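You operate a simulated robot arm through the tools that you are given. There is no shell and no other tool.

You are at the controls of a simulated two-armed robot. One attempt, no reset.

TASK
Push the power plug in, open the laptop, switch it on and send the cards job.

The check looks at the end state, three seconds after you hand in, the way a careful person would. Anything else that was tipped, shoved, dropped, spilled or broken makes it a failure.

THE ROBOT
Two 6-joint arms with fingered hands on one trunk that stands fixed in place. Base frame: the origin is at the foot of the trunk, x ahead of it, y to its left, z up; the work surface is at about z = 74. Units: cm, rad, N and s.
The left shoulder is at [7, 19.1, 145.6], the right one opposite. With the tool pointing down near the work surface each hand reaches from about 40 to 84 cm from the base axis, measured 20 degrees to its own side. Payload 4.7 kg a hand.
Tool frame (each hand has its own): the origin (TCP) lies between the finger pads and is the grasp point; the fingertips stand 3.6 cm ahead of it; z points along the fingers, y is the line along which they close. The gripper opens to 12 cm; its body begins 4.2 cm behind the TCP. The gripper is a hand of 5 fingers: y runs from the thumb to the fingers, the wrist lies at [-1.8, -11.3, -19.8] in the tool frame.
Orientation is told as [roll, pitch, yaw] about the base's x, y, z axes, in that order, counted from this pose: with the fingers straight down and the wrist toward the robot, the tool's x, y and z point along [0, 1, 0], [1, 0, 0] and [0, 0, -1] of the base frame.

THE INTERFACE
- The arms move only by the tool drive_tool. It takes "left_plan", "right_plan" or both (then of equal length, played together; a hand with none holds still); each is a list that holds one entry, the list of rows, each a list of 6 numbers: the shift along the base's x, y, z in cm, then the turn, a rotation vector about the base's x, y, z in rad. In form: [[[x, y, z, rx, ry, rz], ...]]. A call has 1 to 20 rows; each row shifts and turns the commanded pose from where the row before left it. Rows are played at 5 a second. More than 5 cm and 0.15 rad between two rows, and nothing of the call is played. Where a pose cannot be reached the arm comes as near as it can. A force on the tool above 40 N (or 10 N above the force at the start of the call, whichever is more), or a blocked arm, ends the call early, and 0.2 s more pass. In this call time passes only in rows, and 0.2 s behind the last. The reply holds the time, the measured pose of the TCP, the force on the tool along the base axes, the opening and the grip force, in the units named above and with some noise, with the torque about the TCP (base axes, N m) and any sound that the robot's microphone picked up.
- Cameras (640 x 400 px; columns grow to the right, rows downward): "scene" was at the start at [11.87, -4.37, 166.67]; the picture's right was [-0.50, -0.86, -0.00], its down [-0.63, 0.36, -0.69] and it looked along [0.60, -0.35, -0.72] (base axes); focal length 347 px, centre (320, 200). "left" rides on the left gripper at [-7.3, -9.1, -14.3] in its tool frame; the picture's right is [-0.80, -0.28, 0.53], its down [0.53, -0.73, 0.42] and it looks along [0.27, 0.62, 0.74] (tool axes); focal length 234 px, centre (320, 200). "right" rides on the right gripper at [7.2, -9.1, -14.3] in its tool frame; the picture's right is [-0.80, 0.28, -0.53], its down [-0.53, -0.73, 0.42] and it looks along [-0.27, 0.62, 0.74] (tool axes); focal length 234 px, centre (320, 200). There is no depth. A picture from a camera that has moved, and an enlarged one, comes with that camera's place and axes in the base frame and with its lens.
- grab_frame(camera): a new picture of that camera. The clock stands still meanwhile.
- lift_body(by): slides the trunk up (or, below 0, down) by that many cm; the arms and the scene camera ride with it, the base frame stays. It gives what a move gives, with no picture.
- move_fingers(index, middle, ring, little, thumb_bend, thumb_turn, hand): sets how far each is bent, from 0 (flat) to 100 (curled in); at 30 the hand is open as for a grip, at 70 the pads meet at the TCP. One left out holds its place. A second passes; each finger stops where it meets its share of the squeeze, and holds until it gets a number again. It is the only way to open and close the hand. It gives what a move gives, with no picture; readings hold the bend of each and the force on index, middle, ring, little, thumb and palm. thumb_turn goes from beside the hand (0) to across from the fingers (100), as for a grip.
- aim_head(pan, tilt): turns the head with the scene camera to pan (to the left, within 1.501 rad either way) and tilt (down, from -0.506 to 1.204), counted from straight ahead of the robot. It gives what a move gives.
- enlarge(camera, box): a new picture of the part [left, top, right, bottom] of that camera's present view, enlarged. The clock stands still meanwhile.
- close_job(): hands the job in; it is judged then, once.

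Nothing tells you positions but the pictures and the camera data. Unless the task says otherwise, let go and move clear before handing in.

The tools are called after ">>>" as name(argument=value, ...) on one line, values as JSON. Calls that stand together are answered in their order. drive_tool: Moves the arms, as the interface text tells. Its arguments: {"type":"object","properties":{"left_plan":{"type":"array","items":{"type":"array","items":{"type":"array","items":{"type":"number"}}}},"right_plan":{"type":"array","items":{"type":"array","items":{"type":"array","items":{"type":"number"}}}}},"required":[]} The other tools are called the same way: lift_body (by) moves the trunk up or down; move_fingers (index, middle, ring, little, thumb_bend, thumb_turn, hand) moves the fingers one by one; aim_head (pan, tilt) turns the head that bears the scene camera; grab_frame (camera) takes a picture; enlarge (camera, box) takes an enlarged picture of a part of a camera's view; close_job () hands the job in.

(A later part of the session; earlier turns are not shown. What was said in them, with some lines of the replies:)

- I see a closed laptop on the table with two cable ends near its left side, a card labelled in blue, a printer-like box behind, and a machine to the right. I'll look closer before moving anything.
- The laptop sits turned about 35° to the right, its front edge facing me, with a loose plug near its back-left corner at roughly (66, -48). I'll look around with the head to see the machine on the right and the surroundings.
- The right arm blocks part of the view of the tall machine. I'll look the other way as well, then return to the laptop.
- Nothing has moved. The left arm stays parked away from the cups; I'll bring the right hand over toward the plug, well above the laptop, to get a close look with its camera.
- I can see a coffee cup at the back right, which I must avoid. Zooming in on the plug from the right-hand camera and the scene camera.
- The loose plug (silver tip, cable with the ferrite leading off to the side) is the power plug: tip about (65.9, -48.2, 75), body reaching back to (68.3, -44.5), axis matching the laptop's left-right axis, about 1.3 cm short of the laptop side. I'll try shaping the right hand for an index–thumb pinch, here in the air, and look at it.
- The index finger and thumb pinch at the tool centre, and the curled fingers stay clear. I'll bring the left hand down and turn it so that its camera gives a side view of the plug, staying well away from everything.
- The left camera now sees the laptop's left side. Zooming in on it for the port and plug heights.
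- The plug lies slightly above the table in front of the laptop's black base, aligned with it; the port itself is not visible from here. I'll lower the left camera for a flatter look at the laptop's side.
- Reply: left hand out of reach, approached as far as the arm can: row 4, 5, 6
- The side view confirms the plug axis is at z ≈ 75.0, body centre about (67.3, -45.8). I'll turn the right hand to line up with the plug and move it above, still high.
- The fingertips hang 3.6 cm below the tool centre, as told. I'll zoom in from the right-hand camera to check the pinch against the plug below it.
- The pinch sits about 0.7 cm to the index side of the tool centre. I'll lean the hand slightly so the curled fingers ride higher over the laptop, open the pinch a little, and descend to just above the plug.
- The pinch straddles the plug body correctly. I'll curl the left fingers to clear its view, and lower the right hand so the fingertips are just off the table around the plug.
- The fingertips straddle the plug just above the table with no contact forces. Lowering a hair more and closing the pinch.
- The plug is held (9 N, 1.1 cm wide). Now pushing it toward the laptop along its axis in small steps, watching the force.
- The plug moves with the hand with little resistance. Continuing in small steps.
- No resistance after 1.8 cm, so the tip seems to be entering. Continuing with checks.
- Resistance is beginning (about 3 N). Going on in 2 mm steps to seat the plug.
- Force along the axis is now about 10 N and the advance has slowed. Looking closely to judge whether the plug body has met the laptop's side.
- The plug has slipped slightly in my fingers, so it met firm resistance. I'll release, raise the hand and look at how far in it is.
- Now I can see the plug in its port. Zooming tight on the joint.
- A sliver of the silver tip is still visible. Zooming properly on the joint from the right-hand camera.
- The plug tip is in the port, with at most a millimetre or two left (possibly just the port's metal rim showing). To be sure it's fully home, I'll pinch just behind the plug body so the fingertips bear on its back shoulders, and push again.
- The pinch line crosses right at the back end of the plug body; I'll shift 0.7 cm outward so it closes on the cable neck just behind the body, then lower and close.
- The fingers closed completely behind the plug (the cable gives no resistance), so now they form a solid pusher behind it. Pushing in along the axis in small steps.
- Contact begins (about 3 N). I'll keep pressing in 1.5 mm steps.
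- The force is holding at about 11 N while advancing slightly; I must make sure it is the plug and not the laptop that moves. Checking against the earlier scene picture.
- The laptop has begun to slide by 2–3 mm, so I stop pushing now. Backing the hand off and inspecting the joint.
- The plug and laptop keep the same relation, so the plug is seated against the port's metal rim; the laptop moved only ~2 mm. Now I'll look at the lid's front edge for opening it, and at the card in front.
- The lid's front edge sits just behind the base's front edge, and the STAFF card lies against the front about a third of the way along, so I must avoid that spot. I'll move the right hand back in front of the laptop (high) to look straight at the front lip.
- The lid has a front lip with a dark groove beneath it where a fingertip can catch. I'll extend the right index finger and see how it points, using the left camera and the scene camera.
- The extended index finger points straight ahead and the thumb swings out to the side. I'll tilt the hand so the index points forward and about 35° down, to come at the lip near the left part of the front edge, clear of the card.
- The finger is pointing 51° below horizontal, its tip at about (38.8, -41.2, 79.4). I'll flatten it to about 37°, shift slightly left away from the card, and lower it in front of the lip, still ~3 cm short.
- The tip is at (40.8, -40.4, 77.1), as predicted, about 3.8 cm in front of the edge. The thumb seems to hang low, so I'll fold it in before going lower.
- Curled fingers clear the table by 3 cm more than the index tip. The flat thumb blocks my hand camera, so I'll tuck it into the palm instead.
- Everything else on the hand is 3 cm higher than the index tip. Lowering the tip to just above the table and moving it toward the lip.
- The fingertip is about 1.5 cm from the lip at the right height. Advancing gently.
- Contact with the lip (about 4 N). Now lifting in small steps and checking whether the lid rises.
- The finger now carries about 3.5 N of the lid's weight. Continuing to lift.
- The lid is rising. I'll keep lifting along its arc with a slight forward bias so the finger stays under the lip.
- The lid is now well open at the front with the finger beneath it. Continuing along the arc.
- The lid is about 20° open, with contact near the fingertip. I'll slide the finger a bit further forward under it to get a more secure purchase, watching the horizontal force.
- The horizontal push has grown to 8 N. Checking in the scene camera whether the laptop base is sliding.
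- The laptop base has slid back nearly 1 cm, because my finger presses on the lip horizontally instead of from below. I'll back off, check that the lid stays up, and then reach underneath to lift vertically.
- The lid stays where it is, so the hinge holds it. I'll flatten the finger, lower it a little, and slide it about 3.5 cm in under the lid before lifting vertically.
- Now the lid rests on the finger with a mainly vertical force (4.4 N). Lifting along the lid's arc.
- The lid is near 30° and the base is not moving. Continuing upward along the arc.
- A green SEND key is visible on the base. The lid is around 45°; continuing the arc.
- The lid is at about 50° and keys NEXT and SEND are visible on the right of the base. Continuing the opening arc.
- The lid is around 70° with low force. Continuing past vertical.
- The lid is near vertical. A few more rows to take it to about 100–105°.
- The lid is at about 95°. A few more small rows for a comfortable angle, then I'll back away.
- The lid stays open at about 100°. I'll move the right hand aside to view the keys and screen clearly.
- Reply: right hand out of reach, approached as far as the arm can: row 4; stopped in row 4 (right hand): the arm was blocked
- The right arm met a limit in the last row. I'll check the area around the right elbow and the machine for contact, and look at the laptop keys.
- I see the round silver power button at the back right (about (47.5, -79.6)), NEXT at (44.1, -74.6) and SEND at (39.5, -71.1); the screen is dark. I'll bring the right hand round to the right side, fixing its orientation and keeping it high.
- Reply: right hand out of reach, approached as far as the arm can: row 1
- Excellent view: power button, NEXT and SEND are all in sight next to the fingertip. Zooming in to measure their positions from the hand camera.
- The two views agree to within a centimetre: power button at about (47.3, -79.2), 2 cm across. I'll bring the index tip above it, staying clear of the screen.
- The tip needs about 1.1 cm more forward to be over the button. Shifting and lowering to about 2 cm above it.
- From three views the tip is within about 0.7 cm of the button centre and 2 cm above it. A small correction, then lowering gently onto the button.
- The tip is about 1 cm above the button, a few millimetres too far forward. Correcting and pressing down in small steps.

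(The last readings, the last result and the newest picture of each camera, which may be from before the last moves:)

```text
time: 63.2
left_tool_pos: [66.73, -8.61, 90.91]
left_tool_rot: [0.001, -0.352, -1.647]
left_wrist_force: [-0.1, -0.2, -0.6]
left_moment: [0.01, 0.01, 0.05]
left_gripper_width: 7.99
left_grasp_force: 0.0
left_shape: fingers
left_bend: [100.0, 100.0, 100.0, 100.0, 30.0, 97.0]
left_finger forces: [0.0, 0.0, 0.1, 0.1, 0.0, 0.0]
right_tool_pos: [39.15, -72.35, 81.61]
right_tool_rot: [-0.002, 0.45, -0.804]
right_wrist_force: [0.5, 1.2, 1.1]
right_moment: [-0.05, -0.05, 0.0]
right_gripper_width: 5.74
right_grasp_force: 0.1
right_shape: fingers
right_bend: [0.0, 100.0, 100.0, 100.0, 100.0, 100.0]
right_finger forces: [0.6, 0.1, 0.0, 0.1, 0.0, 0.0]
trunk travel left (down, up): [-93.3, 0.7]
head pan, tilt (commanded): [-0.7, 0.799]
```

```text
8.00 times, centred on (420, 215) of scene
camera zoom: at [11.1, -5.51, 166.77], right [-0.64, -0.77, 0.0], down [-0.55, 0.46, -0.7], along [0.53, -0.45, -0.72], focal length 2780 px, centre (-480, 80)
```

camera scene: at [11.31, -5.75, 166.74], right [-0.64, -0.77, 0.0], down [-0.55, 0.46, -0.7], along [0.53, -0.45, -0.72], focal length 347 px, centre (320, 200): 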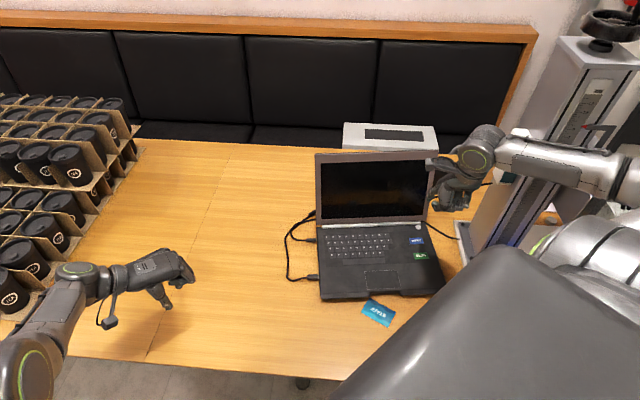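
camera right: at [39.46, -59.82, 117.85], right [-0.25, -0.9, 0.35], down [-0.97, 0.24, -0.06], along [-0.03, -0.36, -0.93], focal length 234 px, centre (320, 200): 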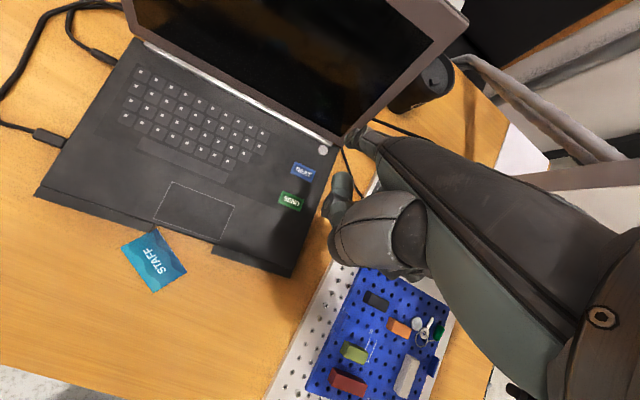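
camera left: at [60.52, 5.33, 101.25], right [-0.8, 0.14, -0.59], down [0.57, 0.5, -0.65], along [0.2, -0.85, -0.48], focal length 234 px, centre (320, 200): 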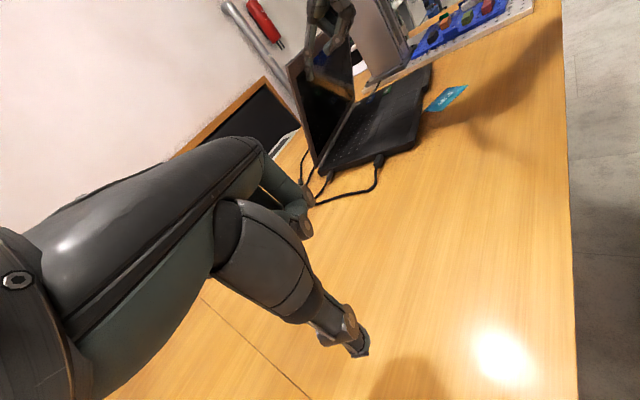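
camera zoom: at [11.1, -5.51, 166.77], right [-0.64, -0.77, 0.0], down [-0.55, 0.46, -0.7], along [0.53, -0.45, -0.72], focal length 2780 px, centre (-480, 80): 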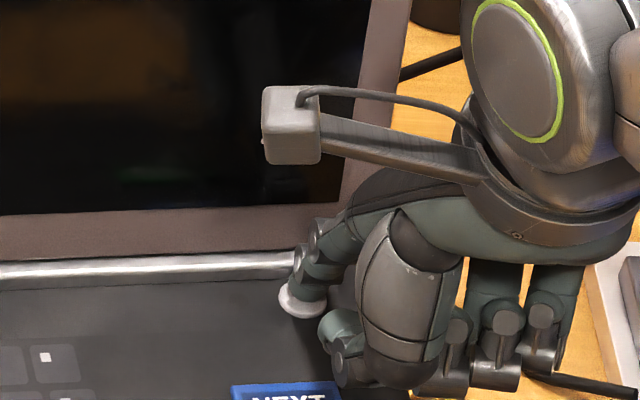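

The fingertip is on the button (light contact). Pressing.

>>> drive_tool(right_plan=[[[0, 0, -0.2, 0, 0, 0]]])

>>> drive_tool(right_plan=[[[0, 0, -0.2, 0, 0, 0]]])

>>> enlarge(camera="scene", box=[290, 140, 480, 310])

```text
time: 63.6
left_tool_pos: [66.79, -8.68, 90.98]
left_tool_rot: [0.0, -0.351, -1.65]
left_wrist_force: [0.6, 0.2, -0.5]
left_moment: [0.01, 0.01, 0.0]
left_gripper_width: 8.02
left_grasp_force: 0.1
left_shape: fingers
left_bend: [100.0, 100.0, 100.0, 100.0, 30.0, 97.0]
left_finger forces: [0.0, 0.0, 0.0, 0.0, 0.1, 0.0]
right_tool_pos: [39.07, -72.22, 81.36]
right_tool_rot: [-0.002, 0.448, -0.802]
right_wrist_force: [-0.3, 1.2, 0.8]
right_moment: [-0.07, -0.1, 0.0]
right_gripper_width: 5.76
right_grasp_force: 0.3
right_shape: fingers
right_bend: [0.0, 100.0, 100.0, 100.0, 100.0, 100.0]
right_finger forces: [1.3, 0.1, 0.0, 0.0, 0.0, 0.0]
trunk travel left (down, up): [-93.3, 0.7]
head pan, tilt (commanded): [-0.7, 0.799]
heard: click
```

```text
time: 64.0
left_tool_pos: [66.71, -8.52, 91.02]
left_tool_rot: [0.0, -0.351, -1.646]
left_wrist_force: [0.0, 0.1, 0.6]
left_moment: [0.02, 0.02, 0.03]
left_gripper_width: 8.01
left_grasp_force: 0.2
left_shape: fingers
left_bend: [100.0, 100.0, 100.0, 100.0, 30.0, 97.0]
left_finger forces: [0.1, 0.0, 0.1, 0.0, 0.1, 0.0]
right_tool_pos: [39.21, -72.26, 81.25]
right_tool_rot: [-0.004, 0.449, -0.803]
right_wrist_force: [-0.5, 0.0, 3.7]
right_moment: [-0.17, -0.21, 0.0]
right_gripper_width: 5.76
right_grasp_force: 1.4
right_shape: fingers
right_bend: [0.0, 100.0, 100.0, 100.0, 100.0, 100.0]
right_finger forces: [2.8, 0.1, 0.2, 0.0, 0.0, 0.1]
trunk travel left (down, up): [-93.3, 0.7]
head pan, tilt (commanded): [-0.7, 0.799]
```

```text
2.35 times, centred on (385, 225) of scene
camera zoom: at [11.08, -5.46, 166.78], right [-0.64, -0.77, 0.0], down [-0.55, 0.46, -0.7], along [0.53, -0.45, -0.72], focal length 818 px, centre (167, 141)
```

zoom: 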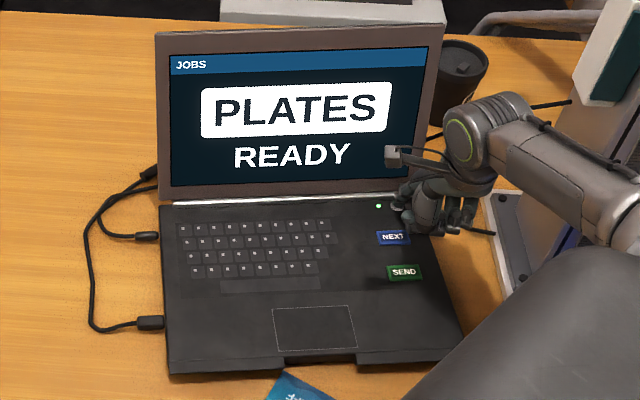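

Click heard: the screen came on showing "JOBS – PLATES – READY", with a green LED lit. Lifting off the button and moving to NEXT.

>>> drive_tool(right_plan=[[[0, 0, 1, 0, 0, 0], [0, 0, 2, 0, 0, 0], [-1, 0.7, 1, 0, 0, 0]]])

>>> enlarge(camera="scene", box=[290, 140, 480, 310])

>>> enlarge(camera="left", box=[345, 60, 405, 120])

>>> enlarge(camera="right", box=[270, 80, 390, 180])

```text
time: 64.8
left_tool_pos: [66.7, -8.73, 90.95]
left_tool_rot: [0.001, -0.351, -1.648]
left_wrist_force: [0.4, 0.4, -0.2]
left_moment: [0.0, -0.02, -0.01]
left_gripper_width: 7.99
left_grasp_force: 0.1
left_shape: fingers
left_bend: [100.0, 100.0, 100.0, 100.0, 30.0, 97.0]
left_finger forces: [0.0, 0.0, 0.0, 0.0, 0.1, 0.0]
right_tool_pos: [38.09, -71.61, 85.23]
right_tool_rot: [0.0, 0.449, -0.803]
right_wrist_force: [-0.6, 0.1, 0.3]
right_moment: [0.0, -0.01, 0.01]
right_gripper_width: 5.72
right_grasp_force: 0.1
right_shape: fingers
right_bend: [0.0, 100.0, 100.0, 100.0, 100.0, 100.0]
right_finger forces: [0.0, 0.0, 0.0, 0.1, 0.0, 0.0]
trunk travel left (down, up): [-93.3, 0.7]
head pan, tilt (commanded): [-0.7, 0.799]
```

```text
2.35 times, centred on (385, 225) of scene
camera zoom: at [10.99, -5.5, 166.77], right [-0.64, -0.77, 0.0], down [-0.55, 0.46, -0.7], along [0.53, -0.45, -0.72], focal length 818 px, centre (167, 141)
```

zoom: 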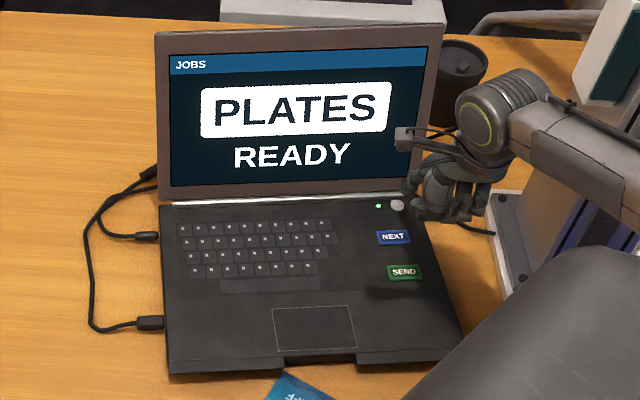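

```text
6.67 times, centred on (375, 90) of left
camera zoom: at [60.45, 5.39, 101.29], right [-0.79, 0.14, -0.59], down [0.57, 0.5, -0.65], along [0.2, -0.85, -0.48], focal length 1561 px, centre (-47, 933)
```

zoom: 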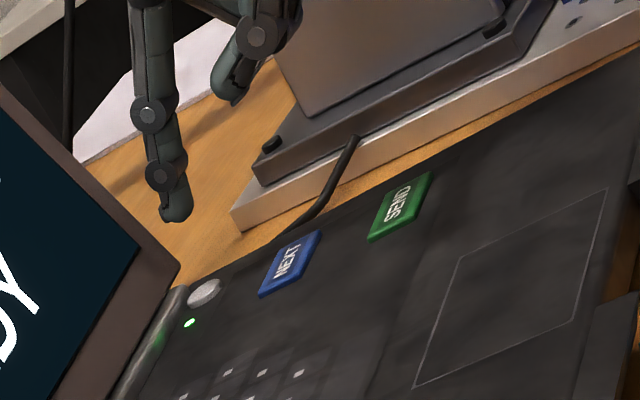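

```text
4.00 times, centred on (330, 130) of right
camera zoom: at [41.84, -65.03, 102.08], right [-0.25, -0.9, 0.35], down [-0.97, 0.24, -0.07], along [-0.02, -0.36, -0.93], focal length 937 px, centre (280, 480)
```

zoom: 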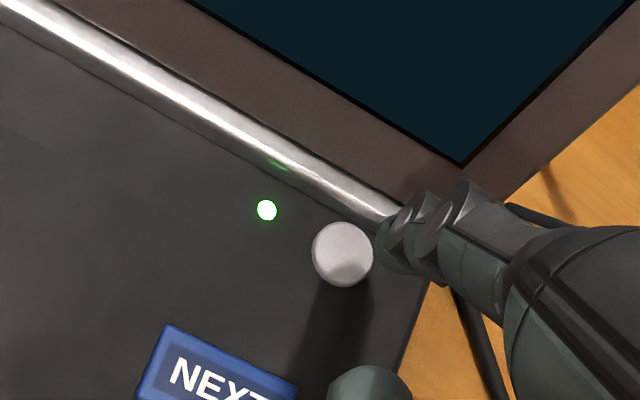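

The laptop stays on. The NEXT key lies (-3.3, +5.0) cm from the power button, so I move the hand by that offset and check before pressing.

>>> drive_tool(right_plan=[[[-1.16, 2.15, 0, 0, 0, 0], [-1.17, 2.16, 0, 0, 0, 0], [0, 0, -1.5, 0, 0, 0], [0, 0, -1, 0, 0, 0]]])

>>> enlarge(camera="left", box=[355, 70, 395, 110])

>>> enlarge(camera="scene", box=[385, 200, 445, 260])

>>> enlarge(camera="right", box=[280, 80, 380, 160])

```text
time: 65.8
left_tool_pos: [66.76, -8.64, 90.82]
left_tool_rot: [0.0, -0.351, -1.649]
left_wrist_force: [-0.7, 0.1, -0.1]
left_moment: [0.05, 0.02, 0.0]
left_gripper_width: 8.01
left_grasp_force: 0.0
left_shape: fingers
left_bend: [100.0, 100.0, 100.0, 100.0, 30.0, 97.0]
left_finger forces: [0.0, 0.0, 0.0, 0.0, 0.0, 0.1]
right_tool_pos: [35.75, -67.37, 82.61]
right_tool_rot: [-0.003, 0.449, -0.803]
right_wrist_force: [0.2, 0.6, -0.3]
right_moment: [-0.03, -0.01, 0.02]
right_gripper_width: 5.72
right_grasp_force: 0.0
right_shape: fingers
right_bend: [0.0, 100.0, 100.0, 100.0, 100.0, 100.0]
right_finger forces: [0.1, 0.0, 0.1, 0.1, 0.0, 0.1]
trunk travel left (down, up): [-93.3, 0.7]
head pan, tilt (commanded): [-0.7, 0.799]
```

```text
10.00 times, centred on (375, 90) of left
camera zoom: at [60.55, 5.35, 101.23], right [-0.8, 0.14, -0.59], down [0.57, 0.5, -0.65], along [0.2, -0.85, -0.48], focal length 2342 px, centre (-230, 1300)
```

zoom: 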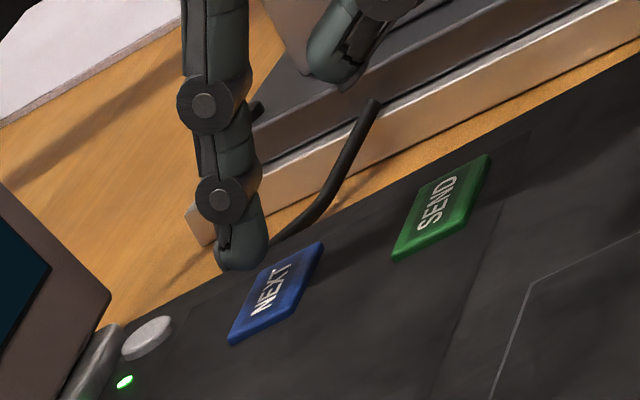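

```text
6.67 times, centred on (415, 230) of scene
camera zoom: at [11.14, -5.54, 166.76], right [-0.64, -0.77, 0.0], down [-0.55, 0.46, -0.7], along [0.53, -0.45, -0.72], focal length 2316 px, centre (-313, 0)
```

zoom: 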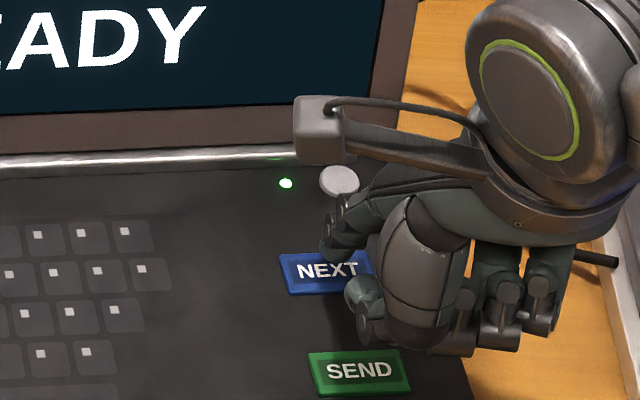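

```text
5.00 times, centred on (330, 120) of right
camera zoom: at [39.6, -60.75, 99.42], right [-0.25, -0.9, 0.35], down [-0.97, 0.24, -0.06], along [-0.03, -0.36, -0.93], focal length 1171 px, centre (270, 600)
```

zoom: 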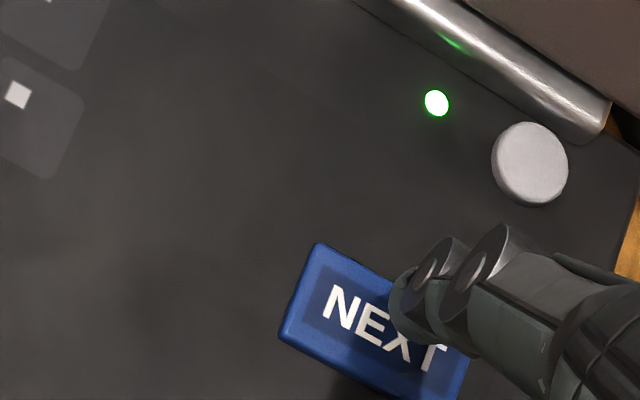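

The tip is right above NEXT. Pressing down in small steps.

>>> drive_tool(right_plan=[[[0, 0, -0.5, 0, 0, 0], [0, 0, -0.3, 0, 0, 0]]])

>>> drive_tool(right_plan=[[[0, 0, -0.25, 0, 0, 0]]])

```text
time: 66.4
left_tool_pos: [66.74, -8.69, 90.94]
left_tool_rot: [0.0, -0.351, -1.649]
left_wrist_force: [0.8, -0.4, -0.5]
left_moment: [-0.01, 0.0, 0.01]
left_gripper_width: 8.0
left_grasp_force: 0.0
left_shape: fingers
left_bend: [100.0, 100.0, 100.0, 100.0, 30.0, 97.0]
left_finger forces: [0.0, 0.0, 0.0, 0.0, 0.1, 0.1]
right_tool_pos: [35.77, -67.19, 81.84]
right_tool_rot: [-0.002, 0.447, -0.801]
right_wrist_force: [-0.9, -0.3, 0.4]
right_moment: [-0.01, -0.02, -0.01]
right_gripper_width: 5.76
right_grasp_force: 0.1
right_shape: fingers
right_bend: [0.0, 100.0, 100.0, 100.0, 100.0, 100.0]
right_finger forces: [0.1, 0.0, 0.0, 0.0, 0.0, 0.0]
trunk travel left (down, up): [-93.3, 0.7]
head pan, tilt (commanded): [-0.7, 0.799]
```

```text
time: 66.8
left_tool_pos: [66.74, -8.63, 90.93]
left_tool_rot: [0.0, -0.351, -1.647]
left_wrist_force: [0.8, -0.3, -1.0]
left_moment: [-0.01, 0.01, -0.02]
left_gripper_width: 8.01
left_grasp_force: 0.2
left_shape: fingers
left_bend: [100.0, 100.0, 100.0, 100.0, 30.0, 97.0]
left_finger forces: [0.0, 0.0, 0.1, 0.0, 0.0, 0.0]
right_tool_pos: [35.7, -67.29, 81.65]
right_tool_rot: [-0.002, 0.449, -0.803]
right_wrist_force: [0.0, 0.0, 0.2]
right_moment: [0.02, -0.03, 0.02]
right_gripper_width: 5.74
right_grasp_force: 0.2
right_shape: fingers
right_bend: [0.0, 100.0, 100.0, 100.0, 100.0, 100.0]
right_finger forces: [0.3, 0.0, 0.0, 0.0, 0.0, 0.0]
trunk travel left (down, up): [-93.3, 0.7]
head pan, tilt (commanded): [-0.7, 0.799]
```

>>> drive_tool(right_plan=[[[0, 0, -0.2, 0, 0, 0]]])

>>> enlarge(camera="scene", box=[290, 140, 480, 310])

```text
time: 67.2
left_tool_pos: [66.73, -8.72, 91.03]
left_tool_rot: [0.002, -0.349, -1.647]
left_wrist_force: [0.2, -0.4, 0.0]
left_moment: [-0.02, 0.01, 0.01]
left_gripper_width: 8.0
left_grasp_force: 0.1
left_shape: fingers
left_bend: [100.0, 100.0, 100.0, 100.0, 30.0, 97.0]
left_finger forces: [0.1, 0.1, 0.0, 0.0, 0.0, 0.1]
right_tool_pos: [35.64, -67.37, 81.44]
right_tool_rot: [0.0, 0.447, -0.803]
right_wrist_force: [-0.3, -0.2, 0.2]
right_moment: [-0.03, -0.07, -0.07]
right_gripper_width: 5.72
right_grasp_force: 0.6
right_shape: fingers
right_bend: [0.0, 100.0, 100.0, 100.0, 100.0, 100.0]
right_finger forces: [1.0, 0.1, 0.0, 0.1, 0.1, 0.1]
trunk travel left (down, up): [-93.3, 0.7]
head pan, tilt (commanded): [-0.7, 0.799]
heard: click
```

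```text
2.35 times, centred on (385, 225) of scene
camera zoom: at [11.1, -5.51, 166.77], right [-0.64, -0.77, 0.0], down [-0.55, 0.46, -0.7], along [0.53, -0.45, -0.72], focal length 818 px, centre (167, 141)
```

zoom: 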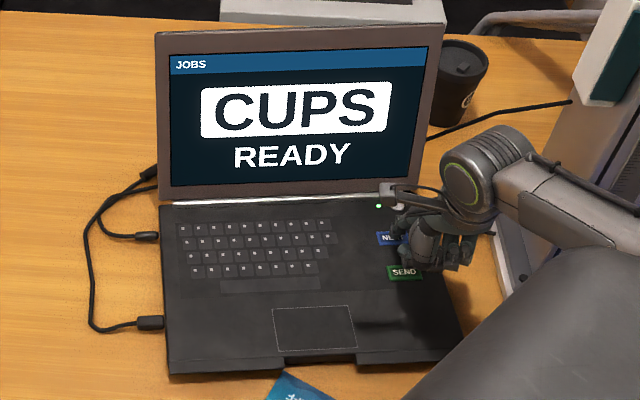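

Click: the screen now shows CUPS. I'll release the key and press NEXT again.

>>> drive_tool(right_plan=[[[0, 0, 0.5, 0, 0, 0], [0, 0, 0.5, 0, 0, 0]]])

>>> drive_tool(right_plan=[[[0, 0, -0.5, 0, 0, 0], [0, 0, -0.3, 0, 0, 0], [0, 0, -0.2, 0, 0, 0]]])

>>> enlarge(camera="scene", box=[290, 140, 480, 310])

```text
time: 67.8
left_tool_pos: [66.75, -8.75, 90.93]
left_tool_rot: [0.0, -0.35, -1.648]
left_wrist_force: [-0.2, 0.5, 0.0]
left_moment: [0.02, 0.0, 0.0]
left_gripper_width: 8.01
left_grasp_force: 0.0
left_shape: fingers
left_bend: [100.0, 100.0, 100.0, 100.0, 30.0, 97.0]
left_finger forces: [0.1, 0.1, 0.1, 0.1, 0.0, 0.1]
right_tool_pos: [35.64, -67.32, 82.39]
right_tool_rot: [-0.001, 0.448, -0.806]
right_wrist_force: [0.4, 0.2, 0.1]
right_moment: [-0.02, 0.02, 0.01]
right_gripper_width: 5.73
right_grasp_force: 0.0
right_shape: fingers
right_bend: [0.0, 100.0, 100.0, 100.0, 100.0, 100.0]
right_finger forces: [0.0, 0.0, 0.0, 0.0, 0.0, 0.0]
trunk travel left (down, up): [-93.3, 0.7]
head pan, tilt (commanded): [-0.7, 0.799]
```

```text
time: 68.6
left_tool_pos: [66.82, -8.51, 90.87]
left_tool_rot: [0.0, -0.349, -1.647]
left_wrist_force: [0.2, -0.3, 0.0]
left_moment: [0.0, 0.0, 0.02]
left_gripper_width: 8.02
left_grasp_force: 0.0
left_shape: fingers
left_bend: [100.0, 100.0, 100.0, 100.0, 30.0, 97.0]
left_finger forces: [0.1, 0.0, 0.0, 0.0, 0.0, 0.0]
right_tool_pos: [35.75, -67.37, 81.44]
right_tool_rot: [-0.001, 0.449, -0.802]
right_wrist_force: [-0.2, 0.6, 0.4]
right_moment: [-0.07, -0.07, -0.02]
right_gripper_width: 5.72
right_grasp_force: 0.8
right_shape: fingers
right_bend: [0.0, 100.0, 100.0, 100.0, 100.0, 100.0]
right_finger forces: [0.8, 0.1, 0.1, 0.0, 0.0, 0.0]
trunk travel left (down, up): [-93.3, 0.7]
head pan, tilt (commanded): [-0.7, 0.799]
heard: click
```

```text
2.35 times, centred on (385, 225) of scene
camera zoom: at [11.11, -5.51, 166.77], right [-0.64, -0.77, 0.0], down [-0.55, 0.46, -0.7], along [0.53, -0.45, -0.72], focal length 818 px, centre (167, 141)
```

zoom: 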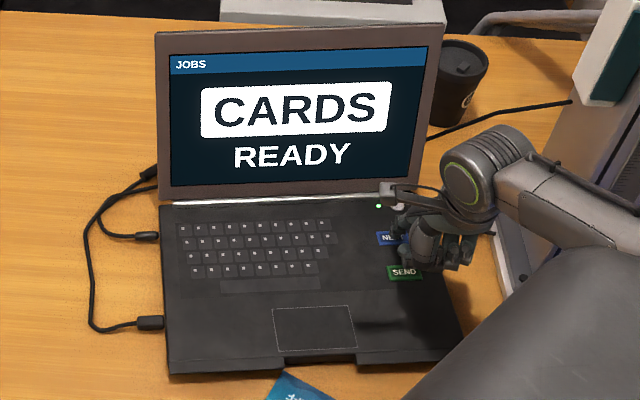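

The screen shows CARDS – READY. Lifting off and moving to the SEND key.

>>> drive_tool(right_plan=[[[0, 0, 1, 0, 0, 0], [0, 0, 1.8, 0, 0, 0], [-1.55, 1.2, 0, 0, 0, 0], [-1.55, 1.2, 0, 0, 0, 0], [-1.55, 1.2, 0, 0, 0, 0], [0, 0, -1.2, 0, 0, 0]]])

>>> enlarge(camera="left", box=[365, 60, 415, 110])

>>> enlarge(camera="scene", box=[375, 210, 445, 280])

>>> enlarge(camera="scene", box=[290, 140, 480, 310])

```text
time: 70.0
left_tool_pos: [66.84, -8.64, 90.94]
left_tool_rot: [0.0, -0.35, -1.648]
left_wrist_force: [-0.2, 0.2, 0.2]
left_moment: [0.0, 0.04, -0.01]
left_gripper_width: 8.01
left_grasp_force: 0.0
left_shape: fingers
left_bend: [100.0, 100.0, 100.0, 100.0, 30.0, 97.0]
left_finger forces: [0.0, 0.0, 0.0, 0.0, 0.0, 0.0]
right_tool_pos: [31.13, -63.61, 83.0]
right_tool_rot: [0.001, 0.451, -0.803]
right_wrist_force: [-0.1, 0.2, 0.3]
right_moment: [-0.02, 0.01, 0.01]
right_gripper_width: 5.72
right_grasp_force: 0.1
right_shape: fingers
right_bend: [0.0, 100.0, 100.0, 100.0, 100.0, 100.0]
right_finger forces: [0.0, 0.1, 0.1, 0.0, 0.0, 0.1]
trunk travel left (down, up): [-93.3, 0.7]
head pan, tilt (commanded): [-0.7, 0.799]
```

```text
8.00 times, centred on (390, 85) of left
camera zoom: at [60.57, 5.35, 101.22], right [-0.8, 0.14, -0.59], down [0.57, 0.5, -0.65], along [0.2, -0.85, -0.48], focal length 1873 px, centre (-240, 1120)
```

zoom: 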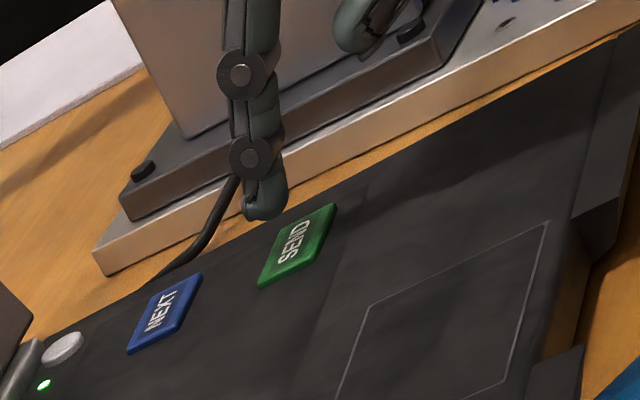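

```text
5.71 times, centred on (410, 245) of scene
camera zoom: at [11.18, -5.56, 166.76], right [-0.64, -0.77, 0.0], down [-0.55, 0.46, -0.7], along [0.53, -0.45, -0.72], focal length 1985 px, centre (-194, -57)
```

zoom: 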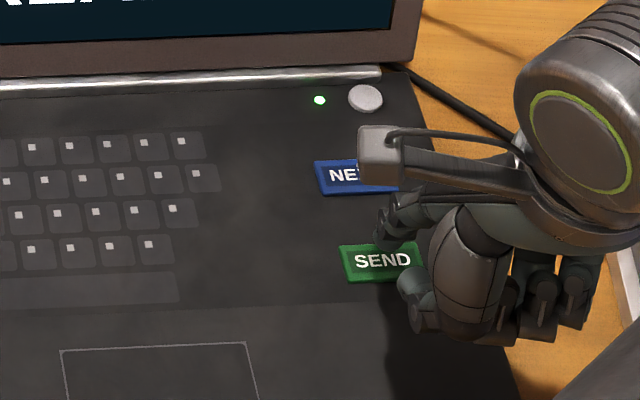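

```text
2.35 times, centred on (385, 225) of scene
camera zoom: at [11.18, -5.56, 166.76], right [-0.64, -0.77, 0.0], down [-0.55, 0.46, -0.7], along [0.53, -0.45, -0.72], focal length 818 px, centre (167, 141)
```

zoom: 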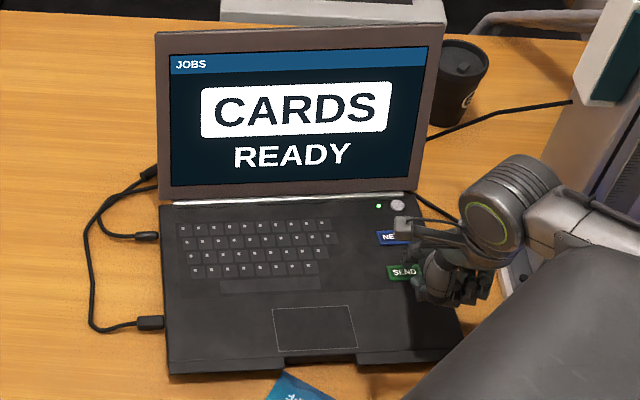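

The tip is over SEND and the job still reads CARDS – READY. Pressing SEND.

>>> drive_tool(right_plan=[[[0, 0, -0.6, 0, 0, 0], [0, 0, -0.5, 0, 0, 0], [0, 0, -0.2, 0, 0, 0], [0, 0, -0.2, 0, 0, 0]]])

>>> enlarge(camera="scene", box=[290, 140, 480, 310])

```text
time: 71.0
left_tool_pos: [66.69, -8.69, 90.95]
left_tool_rot: [0.001, -0.35, -1.647]
left_wrist_force: [0.3, -0.4, 0.7]
left_moment: [-0.04, 0.0, -0.01]
left_gripper_width: 8.01
left_grasp_force: 0.0
left_shape: fingers
left_bend: [100.0, 100.0, 100.0, 100.0, 30.0, 97.0]
left_finger forces: [0.0, 0.1, 0.0, 0.0, 0.1, 0.0]
right_tool_pos: [31.13, -63.75, 81.53]
right_tool_rot: [0.0, 0.447, -0.803]
right_wrist_force: [-0.5, -0.9, -0.3]
right_moment: [-0.08, -0.08, 0.02]
right_gripper_width: 5.75
right_grasp_force: 0.4
right_shape: fingers
right_bend: [0.0, 100.0, 100.0, 100.0, 100.0, 100.0]
right_finger forces: [0.7, 0.1, 0.1, 0.0, 0.1, 0.0]
trunk travel left (down, up): [-93.3, 0.7]
head pan, tilt (commanded): [-0.7, 0.799]
```

```text
2.35 times, centred on (385, 225) of scene
camera zoom: at [11.1, -5.51, 166.77], right [-0.64, -0.77, 0.0], down [-0.55, 0.46, -0.7], along [0.53, -0.45, -0.72], focal length 818 px, centre (167, 141)
```

zoom: 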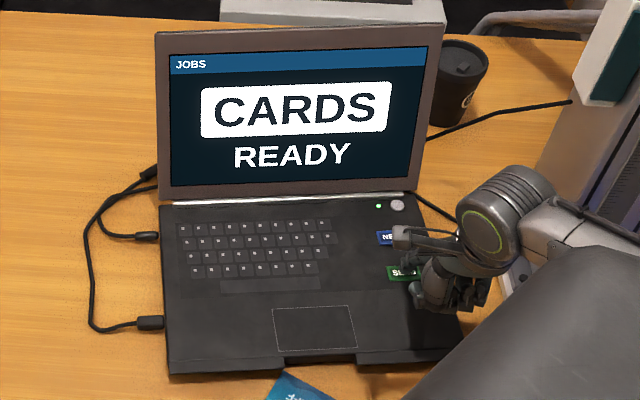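

Contact made but no click yet; pressing a little further.

>>> drive_tool(right_plan=[[[0, 0, -0.15, 0, 0, 0]]])

>>> enlarge(camera="scene", box=[290, 140, 480, 310])

```text
time: 71.4
left_tool_pos: [66.74, -8.61, 90.93]
left_tool_rot: [-0.001, -0.351, -1.648]
left_wrist_force: [-0.4, -0.5, -0.4]
left_moment: [-0.02, -0.02, 0.0]
left_gripper_width: 8.01
left_grasp_force: 0.1
left_shape: fingers
left_bend: [100.0, 100.0, 100.0, 100.0, 30.0, 97.0]
left_finger forces: [0.0, 0.1, 0.0, 0.1, 0.0, 0.1]
right_tool_pos: [31.14, -63.69, 81.41]
right_tool_rot: [0.0, 0.449, -0.802]
right_wrist_force: [0.1, -0.1, 1.9]
right_moment: [-0.1, -0.09, 0.03]
right_gripper_width: 5.75
right_grasp_force: 0.3
right_shape: fingers
right_bend: [0.0, 100.0, 100.0, 100.0, 100.0, 100.0]
right_finger forces: [1.0, 0.0, 0.1, 0.0, 0.1, 0.0]
trunk travel left (down, up): [-93.3, 0.7]
head pan, tilt (commanded): [-0.7, 0.799]
heard: click
```

```text
2.35 times, centred on (385, 225) of scene
camera zoom: at [11.1, -5.5, 166.77], right [-0.64, -0.77, 0.0], down [-0.55, 0.46, -0.7], along [0.53, -0.45, -0.72], focal length 818 px, centre (167, 141)
```

zoom: 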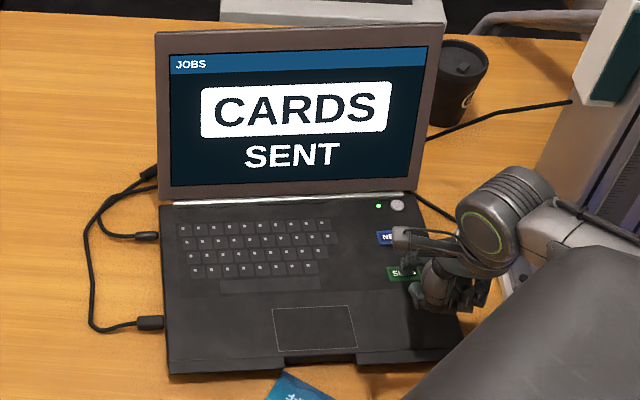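

Click: the screen reads CARDS – SENT. Lifting straight up and retreating clear of the laptop.

>>> drive_tool(right_plan=[[[0, 0, 1, 0, 0, 0], [0, 0, 3, 0, 0, 0], [0, 0, 4, 0, 0, 0], [0, 0, 4, 0, 0, 0], [0, 0, 4, 0, 0, 0], [0, 2, 4, 0, 0, 0], [0, 2, 3, 0, 0, 0], [0.5, 2, 2, 0, 0, 0]]])

>>> grab_frame(camera="scene")

>>> enlarge(camera="scene", box=[290, 140, 480, 330])

>>> grab_frame(camera="right")

```text
time: 73.2
left_tool_pos: [66.72, -8.44, 90.89]
left_tool_rot: [0.0, -0.351, -1.646]
left_wrist_force: [0.9, 0.7, -0.9]
left_moment: [-0.04, -0.03, 0.01]
left_gripper_width: 8.01
left_grasp_force: 0.0
left_shape: fingers
left_bend: [100.0, 100.0, 100.0, 100.0, 30.0, 97.0]
left_finger forces: [0.0, 0.0, 0.0, 0.1, 0.0, 0.0]
right_tool_pos: [31.54, -57.67, 106.28]
right_tool_rot: [-0.003, 0.451, -0.805]
right_wrist_force: [0.3, 1.1, 0.4]
right_moment: [0.0, 0.02, 0.02]
right_gripper_width: 5.76
right_grasp_force: 0.1
right_shape: fingers
right_bend: [0.0, 100.0, 100.0, 100.0, 100.0, 100.0]
right_finger forces: [0.0, 0.0, 0.0, 0.0, 0.1, 0.0]
trunk travel left (down, up): [-93.3, 0.7]
head pan, tilt (commanded): [-0.7, 0.799]
```

```text
taken
camera scene: at [11.17, -5.46, 166.76], right [-0.64, -0.77, 0.0], down [-0.55, 0.46, -0.7], along [0.53, -0.45, -0.72], focal length 347 px, centre (320, 200)
```

scene: 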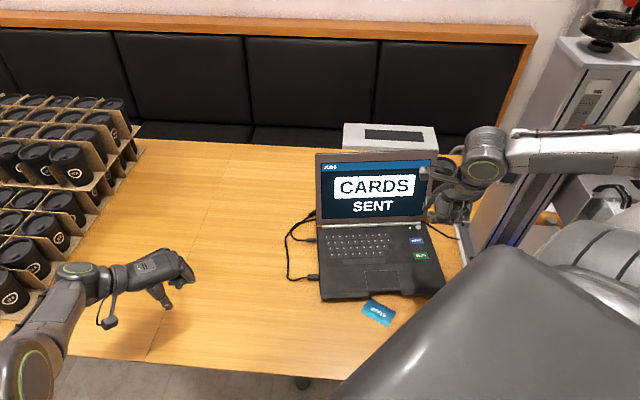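

```text
2.11 times, centred on (385, 235) of scene
camera zoom: at [11.17, -5.46, 166.76], right [-0.64, -0.77, 0.0], down [-0.55, 0.46, -0.7], along [0.53, -0.45, -0.72], focal length 732 px, centre (183, 126)
```

zoom: 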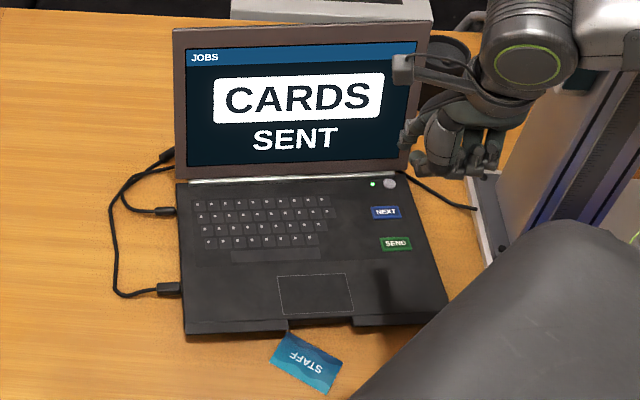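

```text
taken
camera right: at [35.44, -51.03, 123.17], right [-0.25, -0.9, 0.35], down [-0.97, 0.24, -0.06], along [-0.03, -0.36, -0.93], focal length 234 px, centre (320, 200)
```

right: 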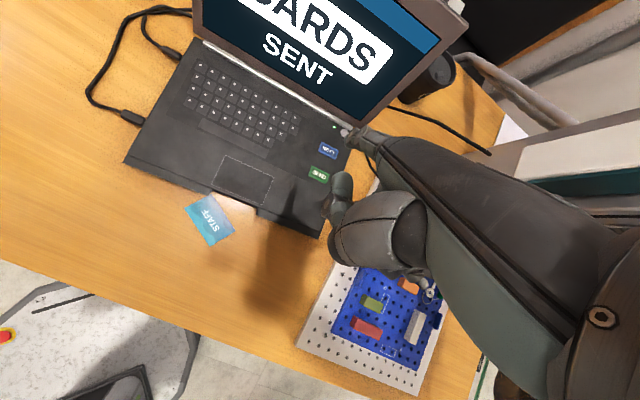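

CARDS – SENT is on screen, the card, cup and machine are untouched. I'll verify the power plug joint once more from both cameras.

>>> enlarge(camera="scene", box=[300, 225, 335, 250])

>>> enlarge(camera="left", box=[315, 150, 365, 190])

>>> enlarge(camera="right", box=[150, 30, 210, 80])

```text
16.00 times, centred on (318, 238) of scene
camera zoom: at [11.17, -5.46, 166.76], right [-0.64, -0.77, 0.0], down [-0.55, 0.46, -0.7], along [0.53, -0.45, -0.72], focal length 5559 px, centre (360, -400)
```

zoom: 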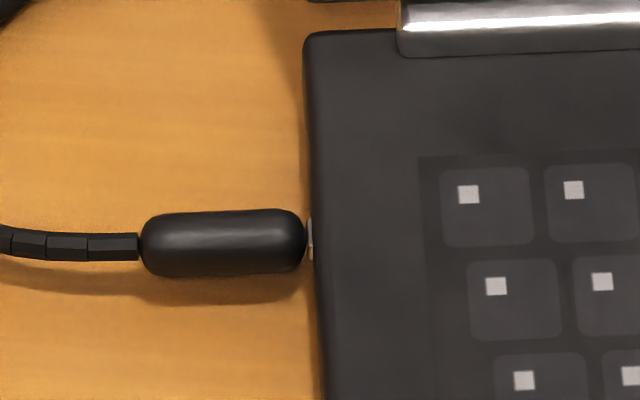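

```text
10.00 times, centred on (340, 170) of left
camera zoom: at [60.56, 5.4, 101.21], right [-0.8, 0.14, -0.59], down [0.57, 0.5, -0.65], along [0.2, -0.85, -0.48], focal length 2342 px, centre (120, 500)
```

zoom: 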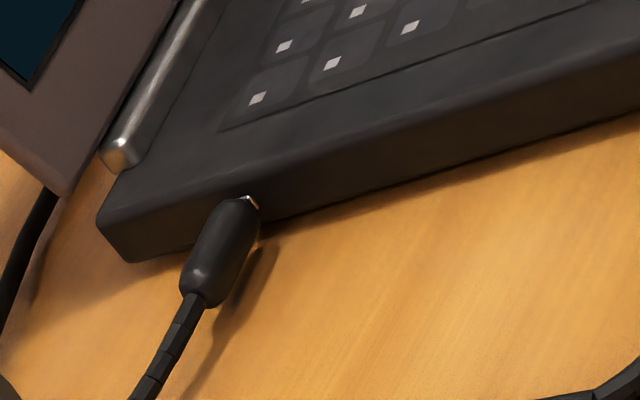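

```text
8.00 times, centred on (180, 55) of right
camera zoom: at [35.44, -51.03, 123.17], right [-0.25, -0.9, 0.35], down [-0.97, 0.24, -0.06], along [-0.03, -0.36, -0.93], focal length 1873 px, centre (1440, 1360)
```

zoom: 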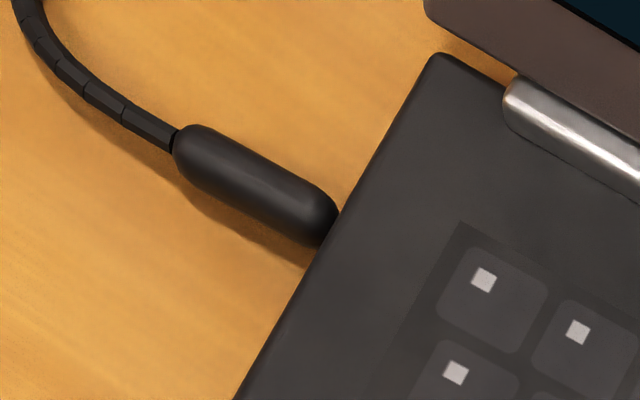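

The plug sits flush against its port with the laptop powered. A last small retreat upward and back with the right hand, then a final check.

>>> drive_tool(right_plan=[[[-0.5, 1.5, 3, 0, 0, 0], [-0.5, 1.5, 3, 0, 0, 0]]])

>>> grab_frame(camera="scene")

>>> enlarge(camera="scene", box=[290, 130, 520, 330])

```text
time: 73.8
left_tool_pos: [66.93, -8.38, 90.93]
left_tool_rot: [-0.002, -0.354, -1.646]
left_wrist_force: [-1.0, 0.4, 0.7]
left_moment: [0.0, 0.01, -0.05]
left_gripper_width: 8.04
left_grasp_force: 0.1
left_shape: fingers
left_bend: [100.0, 100.0, 100.0, 100.0, 30.0, 97.0]
left_finger forces: [0.0, 0.0, 0.0, 0.1, 0.1, 0.1]
right_tool_pos: [30.77, -54.83, 111.54]
right_tool_rot: [-0.003, 0.451, -0.804]
right_wrist_force: [0.1, -0.2, 0.2]
right_moment: [-0.03, -0.01, 0.0]
right_gripper_width: 5.75
right_grasp_force: 0.0
right_shape: fingers
right_bend: [0.0, 100.0, 100.0, 100.0, 100.0, 100.0]
right_finger forces: [0.0, 0.1, 0.0, 0.1, 0.1, 0.0]
right hand out of reach, approached as far as the arm can: row 2
trunk travel left (down, up): [-93.3, 0.7]
head pan, tilt (commanded): [-0.7, 0.799]
```

```text
taken
camera scene: at [11.3, -5.14, 166.75], right [-0.64, -0.77, 0.0], down [-0.55, 0.46, -0.7], along [0.53, -0.45, -0.72], focal length 347 px, centre (320, 200)
```

scene: 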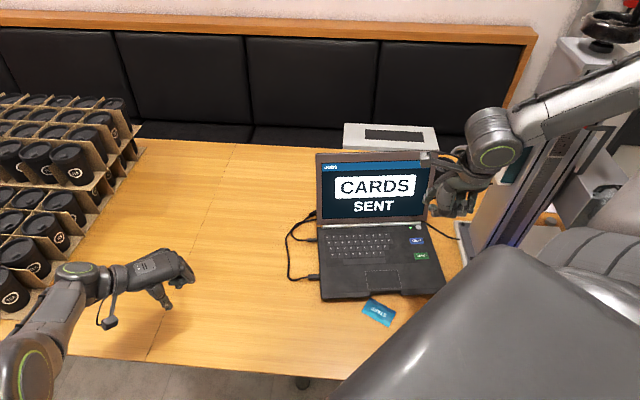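

```text
2.00 times, centred on (405, 230) of scene
camera zoom: at [11.3, -5.14, 166.75], right [-0.64, -0.77, 0.0], down [-0.55, 0.46, -0.7], along [0.53, -0.45, -0.72], focal length 695 px, centre (150, 140)
```

zoom: 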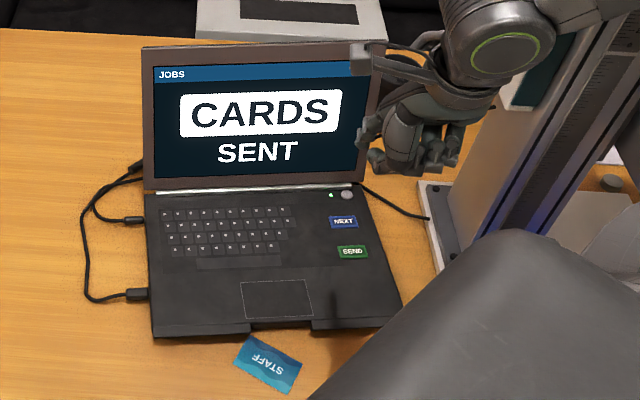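

The plug is in, the lid is open at about 100°, the laptop is on and shows CARDS – SENT. Both hands are clear and the card, cup, cables and machine are undisturbed, so I hand the job in.

>>> close_job()

```text
The job is handed in.
```

The job is handed in: the plug is in, the laptop is open and on, and the screen shows CARDS – SENT.

- **Plug:** its body sits flush against the port on the laptop's left side. It gave no click or other signal, but a green light came on when I switched the laptop on.
- **Lid:** open at about 100°, and it stayed there when I took the hand away.
- **Job:** one press of the power button, NEXT twice (PLATES, CUPS, then CARDS), then SEND. Each press gave a click.

**Laptop shift:** the laptop is not exactly where it started. It slid 2–3 mm to the right while I pushed the plug in, and about 1 cm back while I was lifting the lid. The plug and cables moved with it.

I saw no sign that the STAFF card, the cup, the machine or the coffee cups were touched. In the last picture the cup was hidden behind my hand, but it was standing in the one before. Both hands are empty and clear of the laptop.
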